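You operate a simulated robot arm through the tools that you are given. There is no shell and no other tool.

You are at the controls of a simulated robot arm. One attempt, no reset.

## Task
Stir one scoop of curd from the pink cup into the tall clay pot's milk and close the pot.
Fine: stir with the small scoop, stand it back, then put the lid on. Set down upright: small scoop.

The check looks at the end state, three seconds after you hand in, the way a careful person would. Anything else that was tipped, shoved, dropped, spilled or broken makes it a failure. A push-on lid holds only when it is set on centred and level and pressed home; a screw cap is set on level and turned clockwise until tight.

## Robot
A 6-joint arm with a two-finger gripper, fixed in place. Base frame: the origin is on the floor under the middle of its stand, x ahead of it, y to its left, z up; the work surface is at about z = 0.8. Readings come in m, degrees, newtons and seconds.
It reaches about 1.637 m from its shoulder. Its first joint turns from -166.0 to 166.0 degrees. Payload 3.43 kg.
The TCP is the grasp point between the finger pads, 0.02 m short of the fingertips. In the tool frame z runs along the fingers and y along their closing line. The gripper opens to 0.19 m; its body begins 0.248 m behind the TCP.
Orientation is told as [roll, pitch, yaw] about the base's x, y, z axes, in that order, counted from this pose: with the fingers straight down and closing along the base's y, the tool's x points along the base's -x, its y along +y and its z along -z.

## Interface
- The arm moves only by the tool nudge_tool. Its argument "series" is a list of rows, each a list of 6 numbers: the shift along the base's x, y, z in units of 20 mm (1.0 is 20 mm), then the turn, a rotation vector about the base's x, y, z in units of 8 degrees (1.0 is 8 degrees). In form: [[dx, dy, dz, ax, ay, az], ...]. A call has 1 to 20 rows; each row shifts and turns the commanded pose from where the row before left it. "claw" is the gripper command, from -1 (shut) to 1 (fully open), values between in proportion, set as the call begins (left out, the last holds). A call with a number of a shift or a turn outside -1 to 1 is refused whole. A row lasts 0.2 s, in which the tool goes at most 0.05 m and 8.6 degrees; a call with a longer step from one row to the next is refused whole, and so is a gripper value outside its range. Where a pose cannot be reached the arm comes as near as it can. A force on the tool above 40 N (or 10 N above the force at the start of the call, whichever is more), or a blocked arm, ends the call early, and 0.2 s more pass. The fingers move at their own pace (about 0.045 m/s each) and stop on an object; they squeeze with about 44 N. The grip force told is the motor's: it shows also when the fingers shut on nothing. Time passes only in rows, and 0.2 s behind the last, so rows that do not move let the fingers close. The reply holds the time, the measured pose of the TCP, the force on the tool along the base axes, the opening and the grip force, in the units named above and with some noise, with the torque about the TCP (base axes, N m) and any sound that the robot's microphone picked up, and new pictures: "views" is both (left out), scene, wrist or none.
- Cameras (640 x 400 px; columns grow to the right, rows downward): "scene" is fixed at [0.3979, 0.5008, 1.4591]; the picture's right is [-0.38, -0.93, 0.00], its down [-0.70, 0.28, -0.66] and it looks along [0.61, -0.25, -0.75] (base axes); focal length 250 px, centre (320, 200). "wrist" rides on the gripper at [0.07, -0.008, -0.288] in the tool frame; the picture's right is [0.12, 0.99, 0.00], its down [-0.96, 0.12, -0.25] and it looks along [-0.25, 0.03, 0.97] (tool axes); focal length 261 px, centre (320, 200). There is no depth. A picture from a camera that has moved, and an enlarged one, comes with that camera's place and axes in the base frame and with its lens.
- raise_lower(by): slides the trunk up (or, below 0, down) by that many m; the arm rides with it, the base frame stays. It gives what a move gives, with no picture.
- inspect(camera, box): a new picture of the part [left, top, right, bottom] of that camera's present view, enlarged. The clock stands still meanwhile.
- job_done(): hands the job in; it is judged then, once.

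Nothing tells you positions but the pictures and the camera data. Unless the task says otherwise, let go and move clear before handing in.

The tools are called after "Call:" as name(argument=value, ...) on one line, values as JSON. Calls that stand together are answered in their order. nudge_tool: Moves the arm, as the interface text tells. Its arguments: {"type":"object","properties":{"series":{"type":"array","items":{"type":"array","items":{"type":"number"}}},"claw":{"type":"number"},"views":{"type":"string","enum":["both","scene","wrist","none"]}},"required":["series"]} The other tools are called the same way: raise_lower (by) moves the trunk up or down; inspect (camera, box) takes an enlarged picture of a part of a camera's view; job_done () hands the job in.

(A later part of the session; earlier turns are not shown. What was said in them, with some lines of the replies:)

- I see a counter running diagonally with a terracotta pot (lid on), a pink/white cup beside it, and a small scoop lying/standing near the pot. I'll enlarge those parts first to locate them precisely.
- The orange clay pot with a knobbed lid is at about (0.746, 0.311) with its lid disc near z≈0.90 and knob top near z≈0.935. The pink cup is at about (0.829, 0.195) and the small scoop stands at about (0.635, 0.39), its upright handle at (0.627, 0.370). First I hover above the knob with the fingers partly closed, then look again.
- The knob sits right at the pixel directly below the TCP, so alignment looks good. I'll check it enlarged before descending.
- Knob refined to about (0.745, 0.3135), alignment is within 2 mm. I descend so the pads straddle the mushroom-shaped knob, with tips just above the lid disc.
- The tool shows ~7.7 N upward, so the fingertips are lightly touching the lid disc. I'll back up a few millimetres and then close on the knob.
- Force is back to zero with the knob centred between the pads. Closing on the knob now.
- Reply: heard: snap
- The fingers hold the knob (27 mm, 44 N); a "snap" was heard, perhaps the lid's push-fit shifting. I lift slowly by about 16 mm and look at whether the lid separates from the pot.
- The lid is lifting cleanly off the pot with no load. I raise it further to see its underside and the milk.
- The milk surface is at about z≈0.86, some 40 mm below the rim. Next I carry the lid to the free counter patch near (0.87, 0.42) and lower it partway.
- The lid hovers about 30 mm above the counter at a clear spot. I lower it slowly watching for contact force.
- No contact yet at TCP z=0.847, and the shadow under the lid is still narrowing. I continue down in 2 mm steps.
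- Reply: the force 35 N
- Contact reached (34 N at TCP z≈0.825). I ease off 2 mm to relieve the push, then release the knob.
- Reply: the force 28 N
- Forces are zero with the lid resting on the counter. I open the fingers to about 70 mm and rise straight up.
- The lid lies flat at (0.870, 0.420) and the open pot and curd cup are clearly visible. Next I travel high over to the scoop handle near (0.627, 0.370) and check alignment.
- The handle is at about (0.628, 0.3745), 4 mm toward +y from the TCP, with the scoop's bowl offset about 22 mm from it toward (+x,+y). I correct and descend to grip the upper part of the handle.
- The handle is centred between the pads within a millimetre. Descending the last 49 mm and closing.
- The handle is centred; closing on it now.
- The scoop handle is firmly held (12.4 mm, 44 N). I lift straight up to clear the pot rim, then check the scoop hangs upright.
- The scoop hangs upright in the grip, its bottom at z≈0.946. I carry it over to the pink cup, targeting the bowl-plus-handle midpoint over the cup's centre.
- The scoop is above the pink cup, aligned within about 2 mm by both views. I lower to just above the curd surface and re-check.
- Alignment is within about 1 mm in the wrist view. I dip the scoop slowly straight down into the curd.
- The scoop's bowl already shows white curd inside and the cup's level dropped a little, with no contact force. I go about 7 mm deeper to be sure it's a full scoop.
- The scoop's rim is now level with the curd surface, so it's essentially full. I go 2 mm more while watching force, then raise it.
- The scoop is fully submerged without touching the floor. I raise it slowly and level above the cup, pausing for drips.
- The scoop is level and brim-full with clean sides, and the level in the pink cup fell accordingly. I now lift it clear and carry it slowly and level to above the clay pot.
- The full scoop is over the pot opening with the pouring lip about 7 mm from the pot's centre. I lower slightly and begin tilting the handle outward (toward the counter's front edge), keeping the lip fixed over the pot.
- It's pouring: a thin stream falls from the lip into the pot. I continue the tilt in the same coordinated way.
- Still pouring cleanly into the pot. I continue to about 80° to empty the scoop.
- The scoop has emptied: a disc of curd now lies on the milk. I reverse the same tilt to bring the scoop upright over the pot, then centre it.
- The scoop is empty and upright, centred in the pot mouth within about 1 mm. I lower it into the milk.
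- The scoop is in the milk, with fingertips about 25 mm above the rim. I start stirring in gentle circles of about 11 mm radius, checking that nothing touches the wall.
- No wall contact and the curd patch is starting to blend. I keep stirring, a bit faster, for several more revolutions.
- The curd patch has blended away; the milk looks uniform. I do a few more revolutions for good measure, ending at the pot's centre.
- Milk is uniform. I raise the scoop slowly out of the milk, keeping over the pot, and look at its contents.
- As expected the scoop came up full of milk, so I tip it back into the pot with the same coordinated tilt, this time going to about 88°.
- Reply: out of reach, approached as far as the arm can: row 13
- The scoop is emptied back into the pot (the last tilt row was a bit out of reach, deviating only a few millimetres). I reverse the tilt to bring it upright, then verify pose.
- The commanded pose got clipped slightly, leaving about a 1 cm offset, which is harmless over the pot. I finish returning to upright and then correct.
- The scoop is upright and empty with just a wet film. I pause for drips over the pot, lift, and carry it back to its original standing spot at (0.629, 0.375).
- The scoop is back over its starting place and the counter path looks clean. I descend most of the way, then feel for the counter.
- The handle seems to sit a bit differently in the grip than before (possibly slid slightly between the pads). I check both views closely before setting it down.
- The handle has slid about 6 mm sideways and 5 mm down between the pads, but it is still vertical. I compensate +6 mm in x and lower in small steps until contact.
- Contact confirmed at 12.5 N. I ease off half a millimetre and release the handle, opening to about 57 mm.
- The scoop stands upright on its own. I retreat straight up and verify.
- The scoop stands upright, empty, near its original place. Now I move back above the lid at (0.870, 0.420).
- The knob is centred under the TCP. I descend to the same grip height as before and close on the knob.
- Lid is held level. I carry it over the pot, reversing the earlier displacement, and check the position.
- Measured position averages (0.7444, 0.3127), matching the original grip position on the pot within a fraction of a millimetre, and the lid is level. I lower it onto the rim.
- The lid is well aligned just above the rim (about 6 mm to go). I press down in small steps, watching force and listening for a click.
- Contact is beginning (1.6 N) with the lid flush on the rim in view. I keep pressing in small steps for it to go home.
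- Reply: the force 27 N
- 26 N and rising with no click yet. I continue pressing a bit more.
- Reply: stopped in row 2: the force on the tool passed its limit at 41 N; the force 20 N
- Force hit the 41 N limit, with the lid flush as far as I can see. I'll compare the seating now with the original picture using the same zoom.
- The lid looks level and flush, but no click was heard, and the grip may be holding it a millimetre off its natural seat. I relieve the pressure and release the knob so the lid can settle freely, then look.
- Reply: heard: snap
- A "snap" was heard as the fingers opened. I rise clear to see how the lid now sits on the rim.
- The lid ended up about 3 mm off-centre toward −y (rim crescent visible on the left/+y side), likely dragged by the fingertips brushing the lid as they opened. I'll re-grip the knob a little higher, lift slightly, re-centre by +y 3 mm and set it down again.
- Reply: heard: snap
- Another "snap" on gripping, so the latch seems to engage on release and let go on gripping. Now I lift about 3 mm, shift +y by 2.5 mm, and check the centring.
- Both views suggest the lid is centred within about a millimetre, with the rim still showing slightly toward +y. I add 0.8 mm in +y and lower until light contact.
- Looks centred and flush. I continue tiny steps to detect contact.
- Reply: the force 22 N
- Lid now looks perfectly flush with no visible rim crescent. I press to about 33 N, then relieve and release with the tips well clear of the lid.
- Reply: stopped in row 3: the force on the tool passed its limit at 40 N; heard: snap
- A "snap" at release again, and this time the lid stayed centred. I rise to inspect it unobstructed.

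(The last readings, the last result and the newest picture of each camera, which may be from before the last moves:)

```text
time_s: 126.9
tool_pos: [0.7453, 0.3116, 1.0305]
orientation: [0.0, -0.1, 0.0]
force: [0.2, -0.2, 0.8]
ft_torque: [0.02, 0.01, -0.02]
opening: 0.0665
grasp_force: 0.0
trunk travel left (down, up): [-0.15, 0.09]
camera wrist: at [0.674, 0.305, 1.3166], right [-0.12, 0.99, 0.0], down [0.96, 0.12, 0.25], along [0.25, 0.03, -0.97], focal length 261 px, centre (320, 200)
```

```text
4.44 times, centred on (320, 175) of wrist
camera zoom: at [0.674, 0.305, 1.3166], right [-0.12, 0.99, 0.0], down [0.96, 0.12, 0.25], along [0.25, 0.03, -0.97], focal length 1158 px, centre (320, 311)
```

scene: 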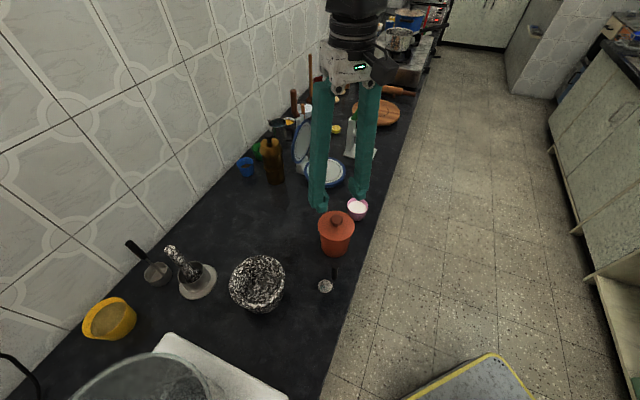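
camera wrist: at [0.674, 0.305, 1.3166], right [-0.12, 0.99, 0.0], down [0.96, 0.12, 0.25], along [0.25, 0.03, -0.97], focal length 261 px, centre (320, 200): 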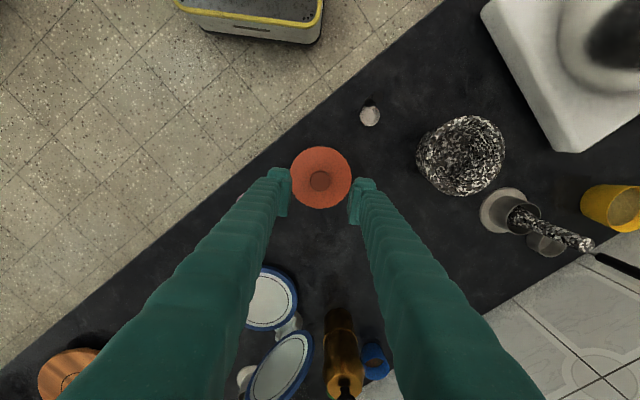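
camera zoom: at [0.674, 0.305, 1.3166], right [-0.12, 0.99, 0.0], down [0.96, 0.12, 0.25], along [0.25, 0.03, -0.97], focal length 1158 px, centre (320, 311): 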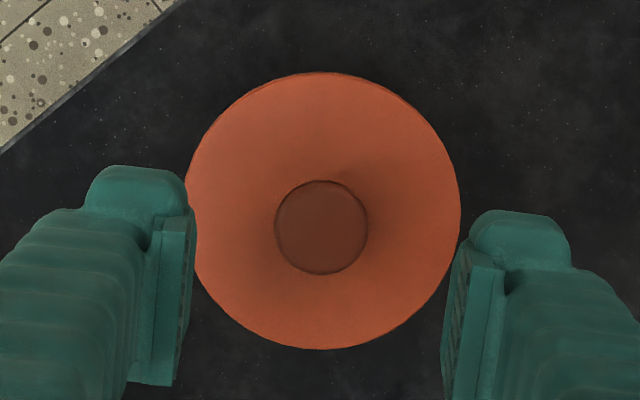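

The lid is now level and centred on the pot with no crescent visible from either view. As a final check that it's home, I close the fingers and press gently straight down on the knob's top.

Call:
nudge_tool(series=[[-0.07, 0.05, 0, 0, 0, 0], [0, 0, 0, 0, 0, 0], [0, 0, 0, 0, 0, 0], [0, 0, 0, 0, 0, 0], [0, 0, 0, 0, 0, 0], [0, 0, -0.7, 0, 0, 0], [0, 0, -0.7, 0, 0, 0], [0, 0, -0.7, 0, 0, 0], [0, 0, -0.7, 0, 0, 0], [0, 0, -0.4, 0, 0, 0], [0, 0, 0, 0, 0, 0]], claw=-1)

Call:
inspect(camera="scene", box=[300, 190, 380, 260])

Call:
inspect(camera="wrist", box=[270, 130, 370, 220])

```text
time_s: 129.3
tool_pos: [0.7458, 0.3143, 0.9662]
orientation: [0.2, -0.2, 0.0]
force: [-1.2, 0.6, 0.3]
ft_torque: [0.01, 0.01, 0.01]
opening: 0.0004
grasp_force: 34.8
trunk travel left (down, up): [-0.15, 0.09]
camera wrist: at [0.6741, 0.3065, 1.2528], right [-0.12, 0.99, 0.0], down [0.96, 0.12, 0.25], along [0.25, 0.03, -0.97], focal length 261 px, centre (320, 200)
```

scene: 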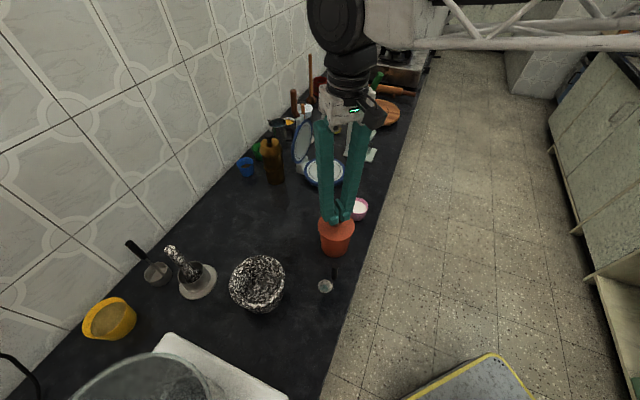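
wrist: 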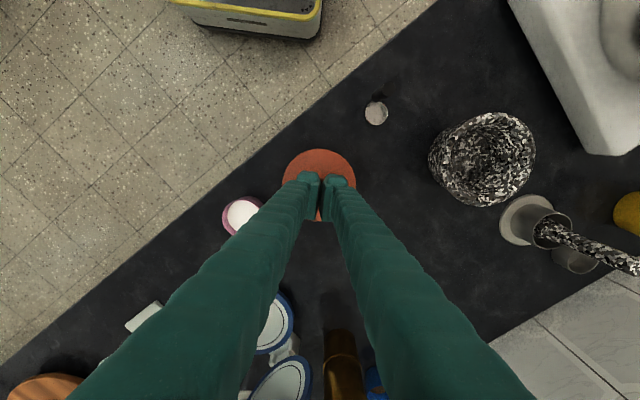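

```text
5.71 times, centred on (340, 225) of scene
camera zoom: at [0.3979, 0.5008, 1.4591], right [-0.38, -0.93, 0.0], down [-0.7, 0.28, -0.66], along [0.61, -0.25, -0.75], focal length 1432 px, centre (206, 57)
```

zoom: 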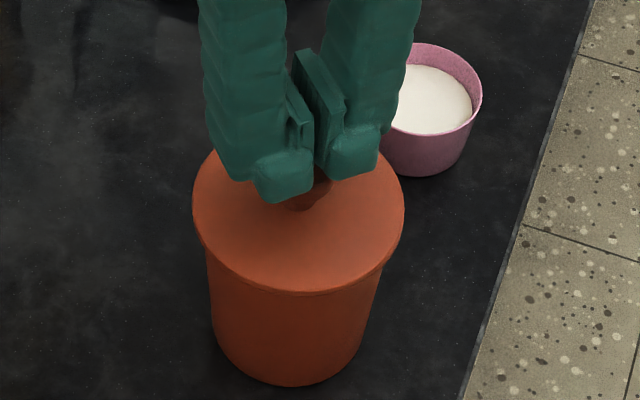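

```text
4.44 times, centred on (320, 175) of wrist
camera zoom: at [0.6741, 0.3065, 1.2528], right [-0.12, 0.99, 0.0], down [0.96, 0.12, 0.25], along [0.25, 0.03, -0.97], focal length 1158 px, centre (320, 311)
```

zoom: 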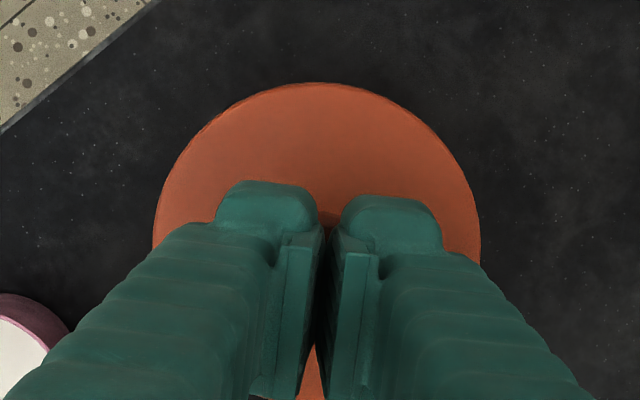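

Fingertips are centred over the knob. Pressing down in small steps.

Call:
nudge_tool(series=[[0, 0, -0.1, 0, 0, 0], [0, 0, -0.1, 0, 0, 0], [0, 0, 0, 0, 0, 0]], views="none")

Call:
nudge_tool(series=[[0, 0, -0.08, 0, 0, 0], [0, 0, 0, 0, 0, 0]], views="none")

Call:
nudge_tool(series=[[0, 0, -0.06, 0, 0, 0], [0, 0, 0, 0, 0, 0]], views="none")

```text
time_s: 130.1
tool_pos: [0.7453, 0.3138, 0.9623]
orientation: [0.2, -0.2, 0.0]
force: [-0.6, -0.1, 0.1]
ft_torque: [-0.04, 0.0, 0.0]
opening: 0.0
grasp_force: 33.8
trunk travel left (down, up): [-0.15, 0.09]
```

```text
time_s: 130.7
tool_pos: [0.7458, 0.3142, 0.9612]
orientation: [0.1, -0.2, 0.0]
force: [0.4, 0.0, 0.6]
ft_torque: [0.02, 0.0, 0.01]
opening: 0.0002
grasp_force: 34.5
trunk travel left (down, up): [-0.15, 0.09]
```

```text
time_s: 131.3
tool_pos: [0.7457, 0.3137, 0.9584]
orientation: [0.1, -0.2, 0.0]
force: [-0.5, 0.5, 0.6]
ft_torque: [-0.02, -0.03, 0.01]
opening: 0.0001
grasp_force: 34.5
trunk travel left (down, up): [-0.15, 0.09]
```

Call:
nudge_tool(series=[[0, 0, -0.05, 0, 0, 0], [0, 0, 0, 0, 0, 0]], views="none")

Call:
nudge_tool(series=[[0, 0, -0.05, 0, 0, 0], [0, 0, 0, 0, 0, 0]], views="none")

Call:
nudge_tool(series=[[0, 0, -0.05, 0, 0, 0], [0, 0, 0, 0, 0, 0]], views="none")

```text
time_s: 131.9
tool_pos: [0.7457, 0.3137, 0.9586]
orientation: [0.1, -0.2, -0.1]
force: [-0.1, -1.1, 0.2]
ft_torque: [-0.03, -0.03, 0.01]
opening: 0.0001
grasp_force: 34.7
trunk travel left (down, up): [-0.15, 0.09]
```

```text
time_s: 132.5
tool_pos: [0.7443, 0.3138, 0.9574]
orientation: [0.1, -0.3, 0.1]
force: [0.6, 0.4, 1.0]
ft_torque: [0.0, 0.01, -0.01]
opening: 0.0
grasp_force: 33.9
trunk travel left (down, up): [-0.15, 0.09]
```

```text
time_s: 133.1
tool_pos: [0.745, 0.3132, 0.9559]
orientation: [0.1, -0.2, 0.1]
force: [-0.1, 0.5, 3.0]
ft_torque: [-0.02, 0.01, 0.0]
opening: 0.0061
grasp_force: 34.3
trunk travel left (down, up): [-0.15, 0.09]
```

The fingertips began to spread slightly on the rounded knob top (opening 6 mm at 3 N), so pressing this way isn't clean. I back straight off and check that the lid is undisturbed.

Call:
nudge_tool(series=[[0, 0, 0.2, 0, 0, 0], [0, 0, 0.4, 0, 0, 0], [0, 0, 0.8, 0, 0, 0], [0, 0, 1, 0, 0, 0], [0, 0, 1, 0, 0, 0], [0, 0, 0, 0, 0, 0]])

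Call:
inspect(camera="scene", box=[312, 205, 362, 245])

Call:
inspect(camera="wrist", box=[270, 130, 370, 220])

```text
time_s: 134.5
tool_pos: [0.7452, 0.3149, 1.0239]
orientation: [0.0, -0.1, -0.1]
force: [0.1, -0.3, 0.1]
ft_torque: [-0.01, 0.01, 0.02]
opening: 0.0
grasp_force: 34.4
trunk travel left (down, up): [-0.15, 0.09]
camera wrist: at [0.6727, 0.3075, 1.3103], right [-0.12, 0.99, 0.0], down [0.96, 0.12, 0.25], along [0.25, 0.03, -0.97], focal length 261 px, centre (320, 200)
```

scene: 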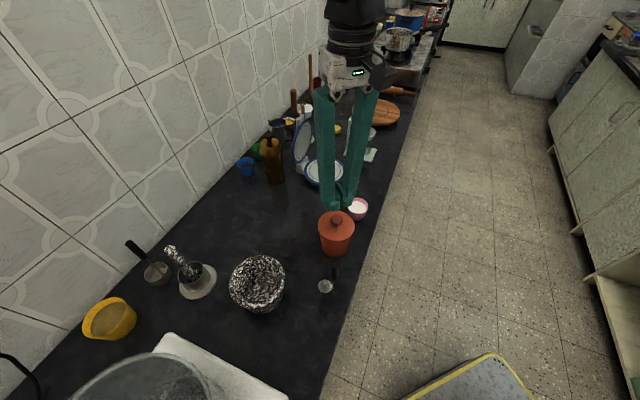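
wrist: 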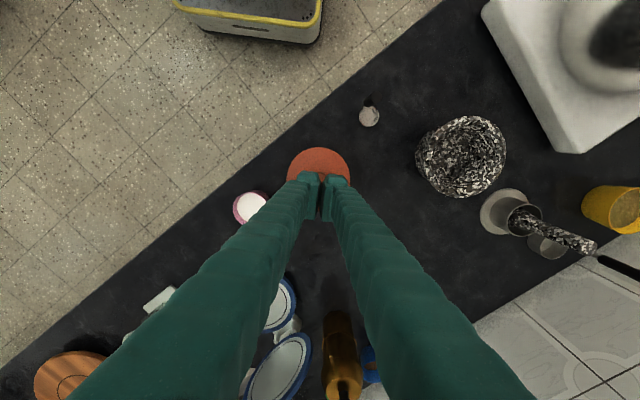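

```text
10.00 times, centred on (337, 225) of scene
camera zoom: at [0.3979, 0.5008, 1.4591], right [-0.38, -0.93, 0.0], down [-0.7, 0.28, -0.66], along [0.61, -0.25, -0.75], focal length 2505 px, centre (150, -50)
```

zoom: 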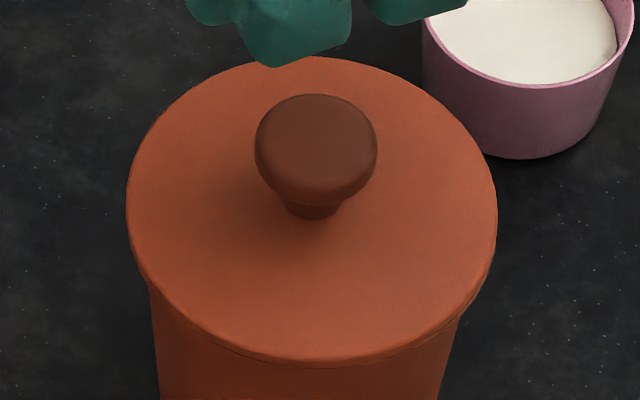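

```text
4.44 times, centred on (320, 175) of wrist
camera zoom: at [0.6727, 0.3075, 1.3103], right [-0.12, 0.99, 0.0], down [0.96, 0.12, 0.25], along [0.25, 0.03, -0.97], focal length 1158 px, centre (320, 311)
```

zoom: 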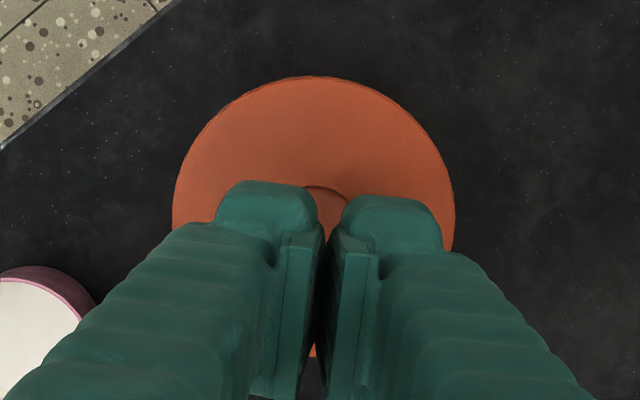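

The lid is undisturbed, centred and level. To be sure it's pressed home I'll press once with a single fingertip centred on the knob (shifting 14.5 mm in −y).

Call:
nudge_tool(series=[[0, -0.725, 0, 0, 0, 0], [0, 0, 0, 0, 0, 0], [0, 0, -0.8, 0, 0, 0], [0, 0, -0.8, 0, 0, 0], [0, 0, -0.8, 0, 0, 0], [0, 0, -0.4, 0, 0, 0], [0, 0, 0, 0, 0, 0]])

Call:
inspect(camera="scene", box=[300, 190, 380, 260])

Call:
inspect(camera="wrist", box=[270, 130, 370, 220])

```text
time_s: 136.1
tool_pos: [0.7436, 0.2997, 0.968]
orientation: [0.2, -0.3, 0.0]
force: [0.2, 0.2, -0.3]
ft_torque: [0.0, -0.04, 0.01]
opening: 0.0
grasp_force: 34.7
trunk travel left (down, up): [-0.15, 0.09]
camera wrist: at [0.6726, 0.292, 1.2541], right [-0.12, 0.99, 0.0], down [0.96, 0.12, 0.25], along [0.25, 0.03, -0.97], focal length 261 px, centre (320, 200)
```

scene: 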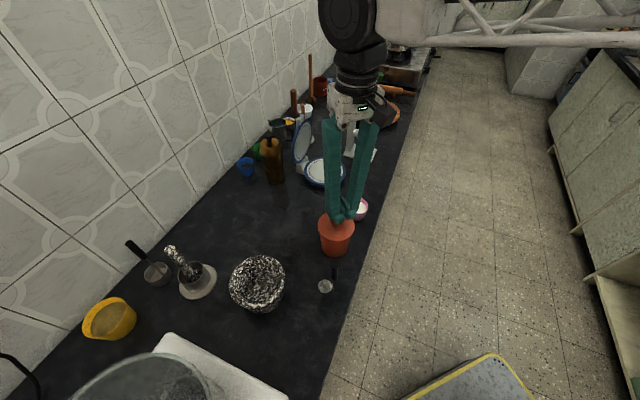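
wrist: 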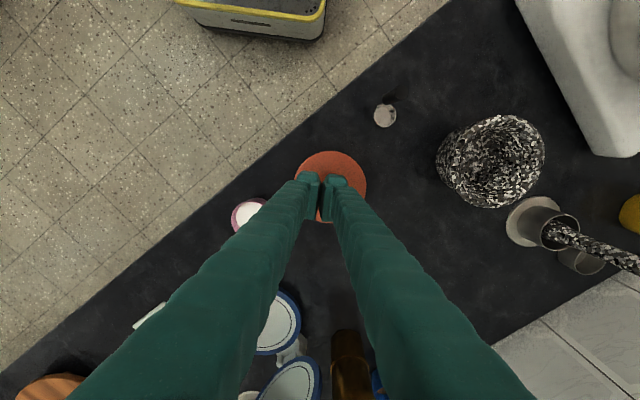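

```text
5.71 times, centred on (340, 225) of scene
camera zoom: at [0.3979, 0.5008, 1.4591], right [-0.38, -0.93, 0.0], down [-0.7, 0.28, -0.66], along [0.61, -0.25, -0.75], focal length 1432 px, centre (206, 57)
```

zoom: 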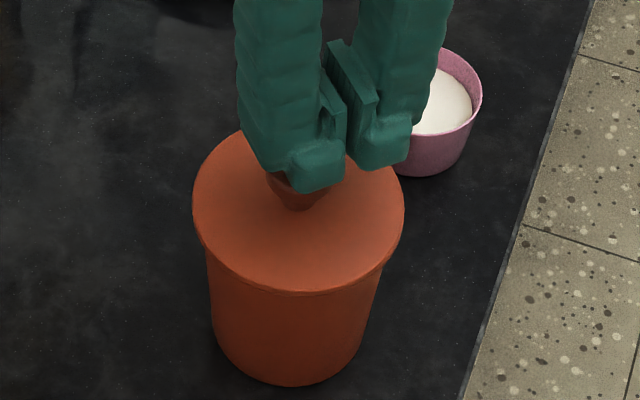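

```text
4.44 times, centred on (320, 175) of wrist
camera zoom: at [0.6726, 0.292, 1.2541], right [-0.12, 0.99, 0.0], down [0.96, 0.12, 0.25], along [0.25, 0.03, -0.97], focal length 1158 px, centre (320, 311)
```

zoom: 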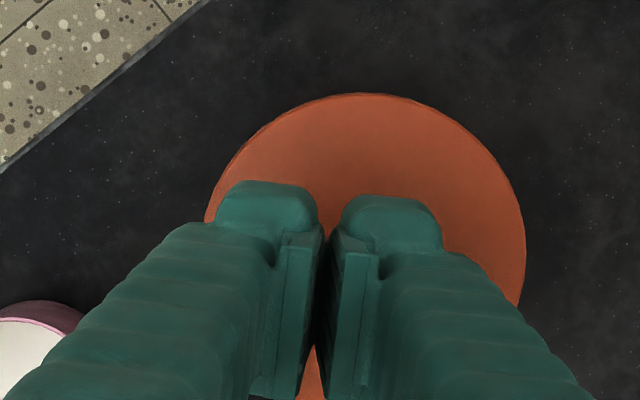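

The +y fingertip is now over the knob. Pressing in small steps.

Call:
nudge_tool(series=[[0, 0, -0.1, 0, 0, 0], [0, 0, -0.1, 0, 0, 0], [0, 0, -0.1, 0, 0, 0], [0, 0, 0, 0, 0, 0]], views="none")

Call:
nudge_tool(series=[[0, 0, -0.08, 0, 0, 0], [0, 0, 0, 0, 0, 0]], views="none")

Call:
nudge_tool(series=[[0, 0, -0.05, 0, 0, 0], [0, 0, 0, 0, 0, 0]], views="none")

Call:
nudge_tool(series=[[0, 0, -0.05, 0, 0, 0], [0, 0, 0, 0, 0, 0]], views="none")

```text
time_s: 137.1
tool_pos: [0.7453, 0.3001, 0.9618]
orientation: [0.1, -0.3, 0.0]
force: [0.4, 0.4, -0.3]
ft_torque: [0.03, 0.01, 0.0]
opening: 0.0
grasp_force: 34.2
trunk travel left (down, up): [-0.15, 0.09]
```

```text
time_s: 137.7
tool_pos: [0.7454, 0.2985, 0.9608]
orientation: [0.1, -0.3, 0.0]
force: [-0.3, 0.0, 0.4]
ft_torque: [0.0, 0.02, 0.01]
opening: 0.0002
grasp_force: 34.7
trunk travel left (down, up): [-0.15, 0.09]
```

```text
time_s: 138.3
tool_pos: [0.7455, 0.2988, 0.9595]
orientation: [0.1, -0.1, 0.0]
force: [0.5, 0.4, 1.2]
ft_torque: [0.02, 0.03, 0.02]
opening: 0.0
grasp_force: 33.5
trunk travel left (down, up): [-0.15, 0.09]
```

```text
time_s: 138.9
tool_pos: [0.7458, 0.2976, 0.9587]
orientation: [0.1, -0.2, 0.1]
force: [-0.5, 0.0, 0.3]
ft_torque: [0.03, -0.03, -0.04]
opening: 0.0
grasp_force: 34.4
trunk travel left (down, up): [-0.15, 0.09]
```

Call:
nudge_tool(series=[[0, 0, -0.05, 0, 0, 0], [0, 0, 0, 0, 0, 0]], views="none")

Call:
nudge_tool(series=[[0, 0, -0.05, 0, 0, 0], [0, 0, 0, 0, 0, 0]], views="none")

Call:
nudge_tool(series=[[0, 0, -0.05, 0, 0, 0], [0, 0, 0, 0, 0, 0]], views="none")

```text
time_s: 139.5
tool_pos: [0.746, 0.2983, 0.957]
orientation: [0.1, -0.1, -0.1]
force: [0.1, 0.5, -0.3]
ft_torque: [-0.01, 0.01, 0.0]
opening: 0.0
grasp_force: 34.5
trunk travel left (down, up): [-0.15, 0.09]
```

```text
time_s: 140.1
tool_pos: [0.7451, 0.2985, 0.9571]
orientation: [0.1, -0.1, 0.0]
force: [0.4, 0.3, 0.4]
ft_torque: [0.01, 0.0, 0.04]
opening: 0.0
grasp_force: 33.9
trunk travel left (down, up): [-0.15, 0.09]
```

```text
time_s: 140.7
tool_pos: [0.7463, 0.2975, 0.9567]
orientation: [0.1, -0.1, 0.2]
force: [1.3, 1.6, 8.0]
ft_torque: [0.12, 0.0, -0.01]
opening: 0.0
grasp_force: 34.3
trunk travel left (down, up): [-0.15, 0.09]
```

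Contact at 8 N on a single fingertip, cleanly. Pressing further.

Call:
nudge_tool(series=[[0, 0, -0.05, 0, 0, 0], [0, 0, 0, 0, 0, 0]], views="none")

Call:
nudge_tool(series=[[0, 0, -0.04, 0, 0, 0], [0, 0, 0, 0, 0, 0]], views="none")

```text
time_s: 141.3
tool_pos: [0.7446, 0.2977, 0.9567]
orientation: [0.1, -0.3, 0.0]
force: [2.9, 1.2, 24.7]
ft_torque: [0.32, 0.0, -0.01]
opening: 0.0
grasp_force: 34.5
trunk travel left (down, up): [-0.15, 0.09]
```

```text
time_s: 142.1
tool_pos: [0.7452, 0.2972, 0.9553]
orientation: [0.2, -0.4, 0.0]
force: [-0.9, 0.2, 16.6]
ft_torque: [0.18, 0.06, 0.0]
opening: 0.0
grasp_force: 34.7
trunk travel left (down, up): [-0.15, 0.09]
stopped in row 2: the force on the tool passed its limit at 41 N (the readings are from after the stop); the commanded pose is now the measured one
```

Pressed to 41 N on the free lid with no further movement or sound, so it was already home. I retreat straight up and inspect everything.

Call:
nudge_tool(series=[[0, 0, 0.15, 0, 0, 0], [0, 0, 0.3, 0, 0, 0], [0, 0, 0.8, 0, 0, 0], [0, 0, 1, 0, 0, 0], [0, 0, 1, 0, 0, 0], [0, 0, 1, 0, 0, 0], [0, 0, 1, 0, 0, 0], [0, 0, 1, 0, 0, 0], [0, 0, 1, 0, 0, 0], [0, 0, 1, 0, 0, 0], [0, 0, 0, 0, 0, 0]])

Call:
inspect(camera="scene", box=[312, 205, 362, 245])

Call:
inspect(camera="scene", box=[270, 180, 400, 310])

Call:
inspect(camera="wrist", box=[240, 90, 420, 240])

```text
time_s: 144.5
tool_pos: [0.7443, 0.2983, 1.1216]
orientation: [0.1, -0.4, 0.0]
force: [0.1, 0.1, -0.6]
ft_torque: [0.01, -0.02, 0.01]
opening: 0.0
grasp_force: 34.7
trunk travel left (down, up): [-0.15, 0.09]
camera wrist: at [0.672, 0.2915, 1.4078], right [-0.12, 0.99, 0.0], down [0.96, 0.12, 0.25], along [0.25, 0.03, -0.97], focal length 261 px, centre (320, 200)
```

scene: 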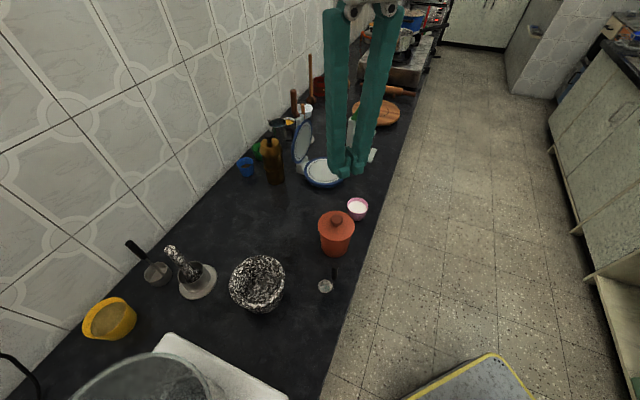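
wrist: 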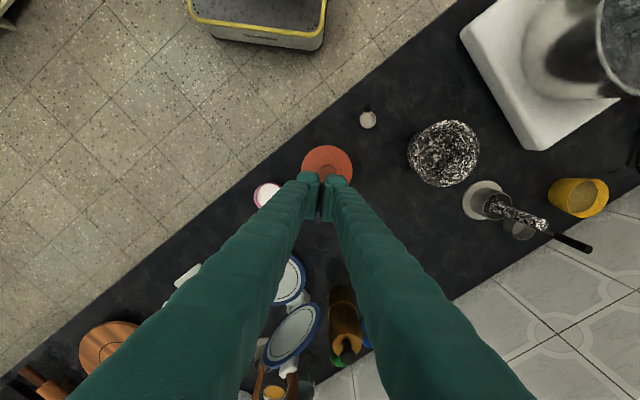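

```text
10.00 times, centred on (337, 225) of scene
camera zoom: at [0.3979, 0.5008, 1.4591], right [-0.38, -0.93, 0.0], down [-0.7, 0.28, -0.66], along [0.61, -0.25, -0.75], focal length 2505 px, centre (150, -50)
```

zoom: 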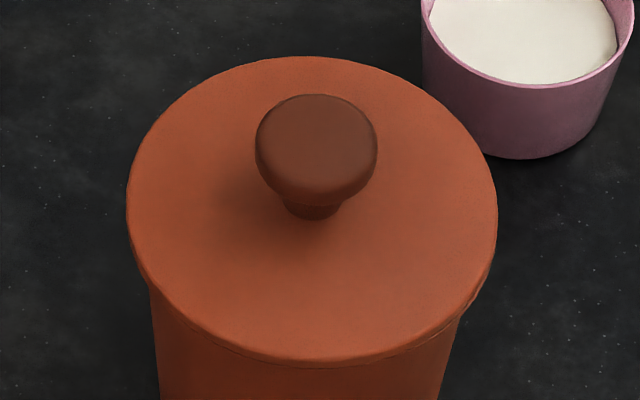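

```text
3.08 times, centred on (335, 245) of scene
camera zoom: at [0.3979, 0.5008, 1.4591], right [-0.38, -0.93, 0.0], down [-0.7, 0.28, -0.66], along [0.61, -0.25, -0.75], focal length 771 px, centre (274, 62)
```

zoom: 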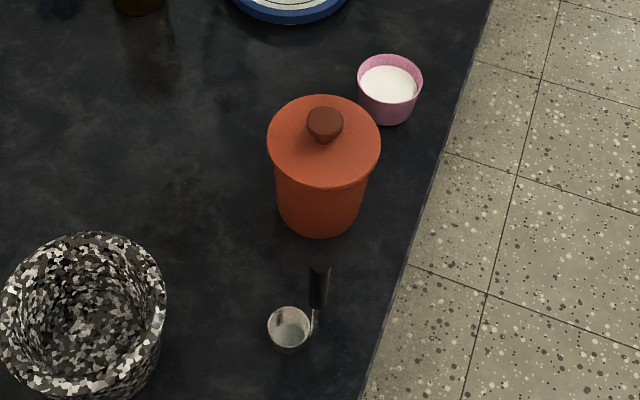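

```text
2.67 times, centred on (330, 165) of wrist
camera zoom: at [0.672, 0.2915, 1.4078], right [-0.12, 0.99, 0.0], down [0.96, 0.12, 0.25], along [0.25, 0.03, -0.97], focal length 695 px, centre (293, 293)
```

zoom: 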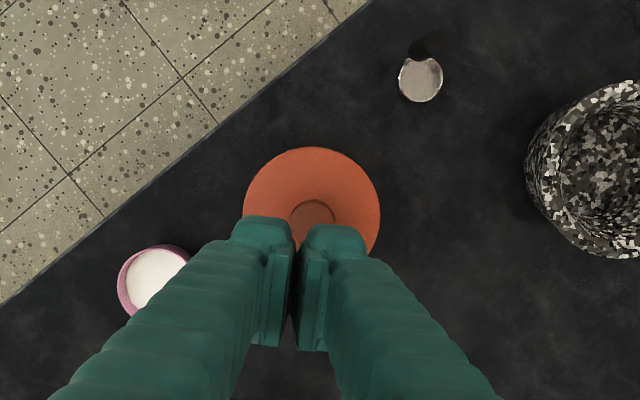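

Lid level and centred, cup and pot in place, counter clean. One close look at the scoop, moving the arm further clear.

Call:
nudge_tool(series=[[-0.5, -0.5, 1, 0, 0, 0], [-0.5, -0.5, 1, 0, 0, 0], [-0.5, -0.5, 1, 0, 0, 0], [-0.5, -0.5, 1, 0, 0, 0], [-0.5, -0.5, 1, 0, 0, 0], [0, 0, 0, 0, 0, 0], [0, 0, 0, 0, 0, 0]], claw=0)

Call:
inspect(camera="scene", box=[300, 255, 360, 305])

Call:
inspect(camera="wrist", box=[280, 90, 440, 210])

```text
time_s: 146.1
tool_pos: [0.6957, 0.2489, 1.2191]
orientation: [0.1, -0.3, -0.1]
force: [-0.6, 0.0, -0.2]
ft_torque: [0.01, 0.0, -0.03]
opening: 0.0949
grasp_force: 0.1
trunk travel left (down, up): [-0.15, 0.09]
camera wrist: at [0.6228, 0.2416, 1.5057], right [-0.12, 0.99, 0.0], down [0.96, 0.12, 0.25], along [0.25, 0.03, -0.97], focal length 261 px, centre (320, 200)
```

scene: 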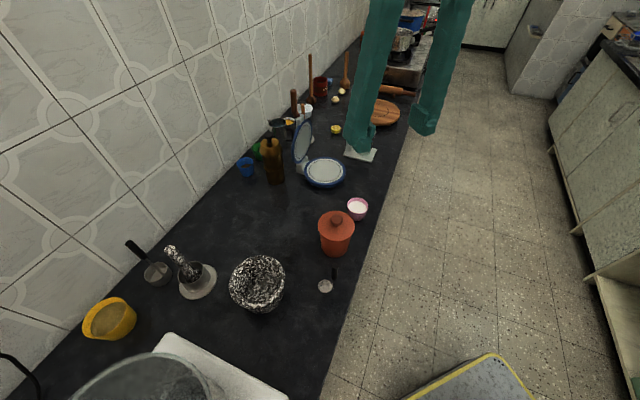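
wrist: 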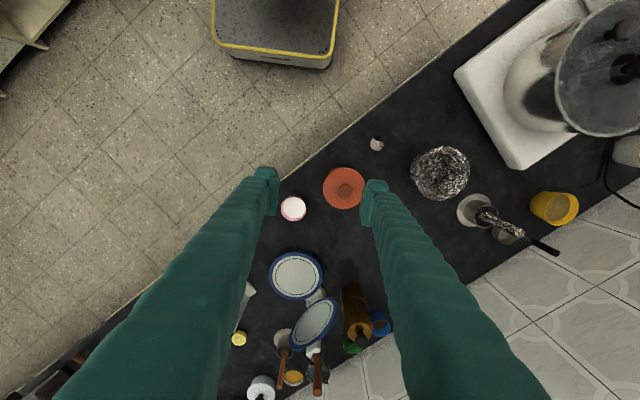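

```text
8.00 times, centred on (330, 280) of scene
camera zoom: at [0.3979, 0.5008, 1.4591], right [-0.38, -0.93, 0.0], down [-0.7, 0.28, -0.66], along [0.61, -0.25, -0.75], focal length 2004 px, centre (240, -440)
```

zoom: 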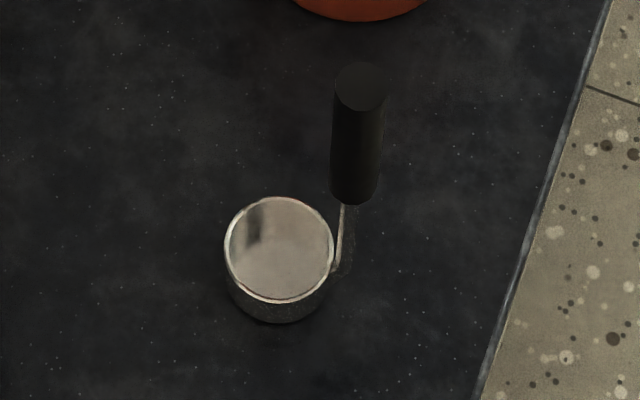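

```text
3.33 times, centred on (360, 150) of wrist
camera zoom: at [0.6228, 0.2416, 1.5057], right [-0.12, 0.99, 0.0], down [0.96, 0.12, 0.25], along [0.25, 0.03, -0.97], focal length 869 px, centre (187, 367)
```

zoom: 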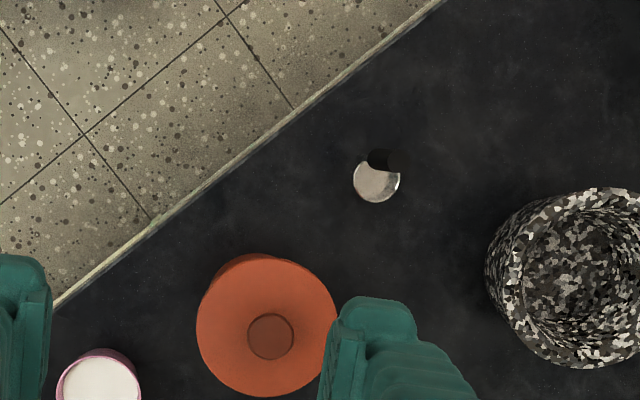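

The scoop stands upright and empty near where it started. The curd is stirred into the milk, the pot's lid is level, centred and pressed home, and the pink cup and counter are undisturbed. The arm is clear, so I hand in.

Call:
job_done()

```text
The job is handed in.
```

I poured one scoop of curd from the pink cup into the tall clay pot, stirred until the milk looked uniform, and closed the pot. I've handed the job in and don't have the verdict yet.

- **Curd and milk:** The scoop came up full of curd. After stirring, I tipped the milk left in it back into the pot. I saw no drips on the counter.
- **Small scoop:** It stands upright and empty, about 5 mm from where it started. It slid a few millimetres in the grip along the way.
- **Lid:** My first try left it about 3 mm off-centre, so I lifted it slightly, re-centred it and set it down again. It now sits level and centred. I pressed it to about 40 N and heard a snap when I let go. A second press on the knob moved nothing.
- **Everything else:** The pink cup and the other items looked undisturbed in the last pictures. The pot may have shifted about a millimetre while I pressed the lid. The arm is clear of everything.
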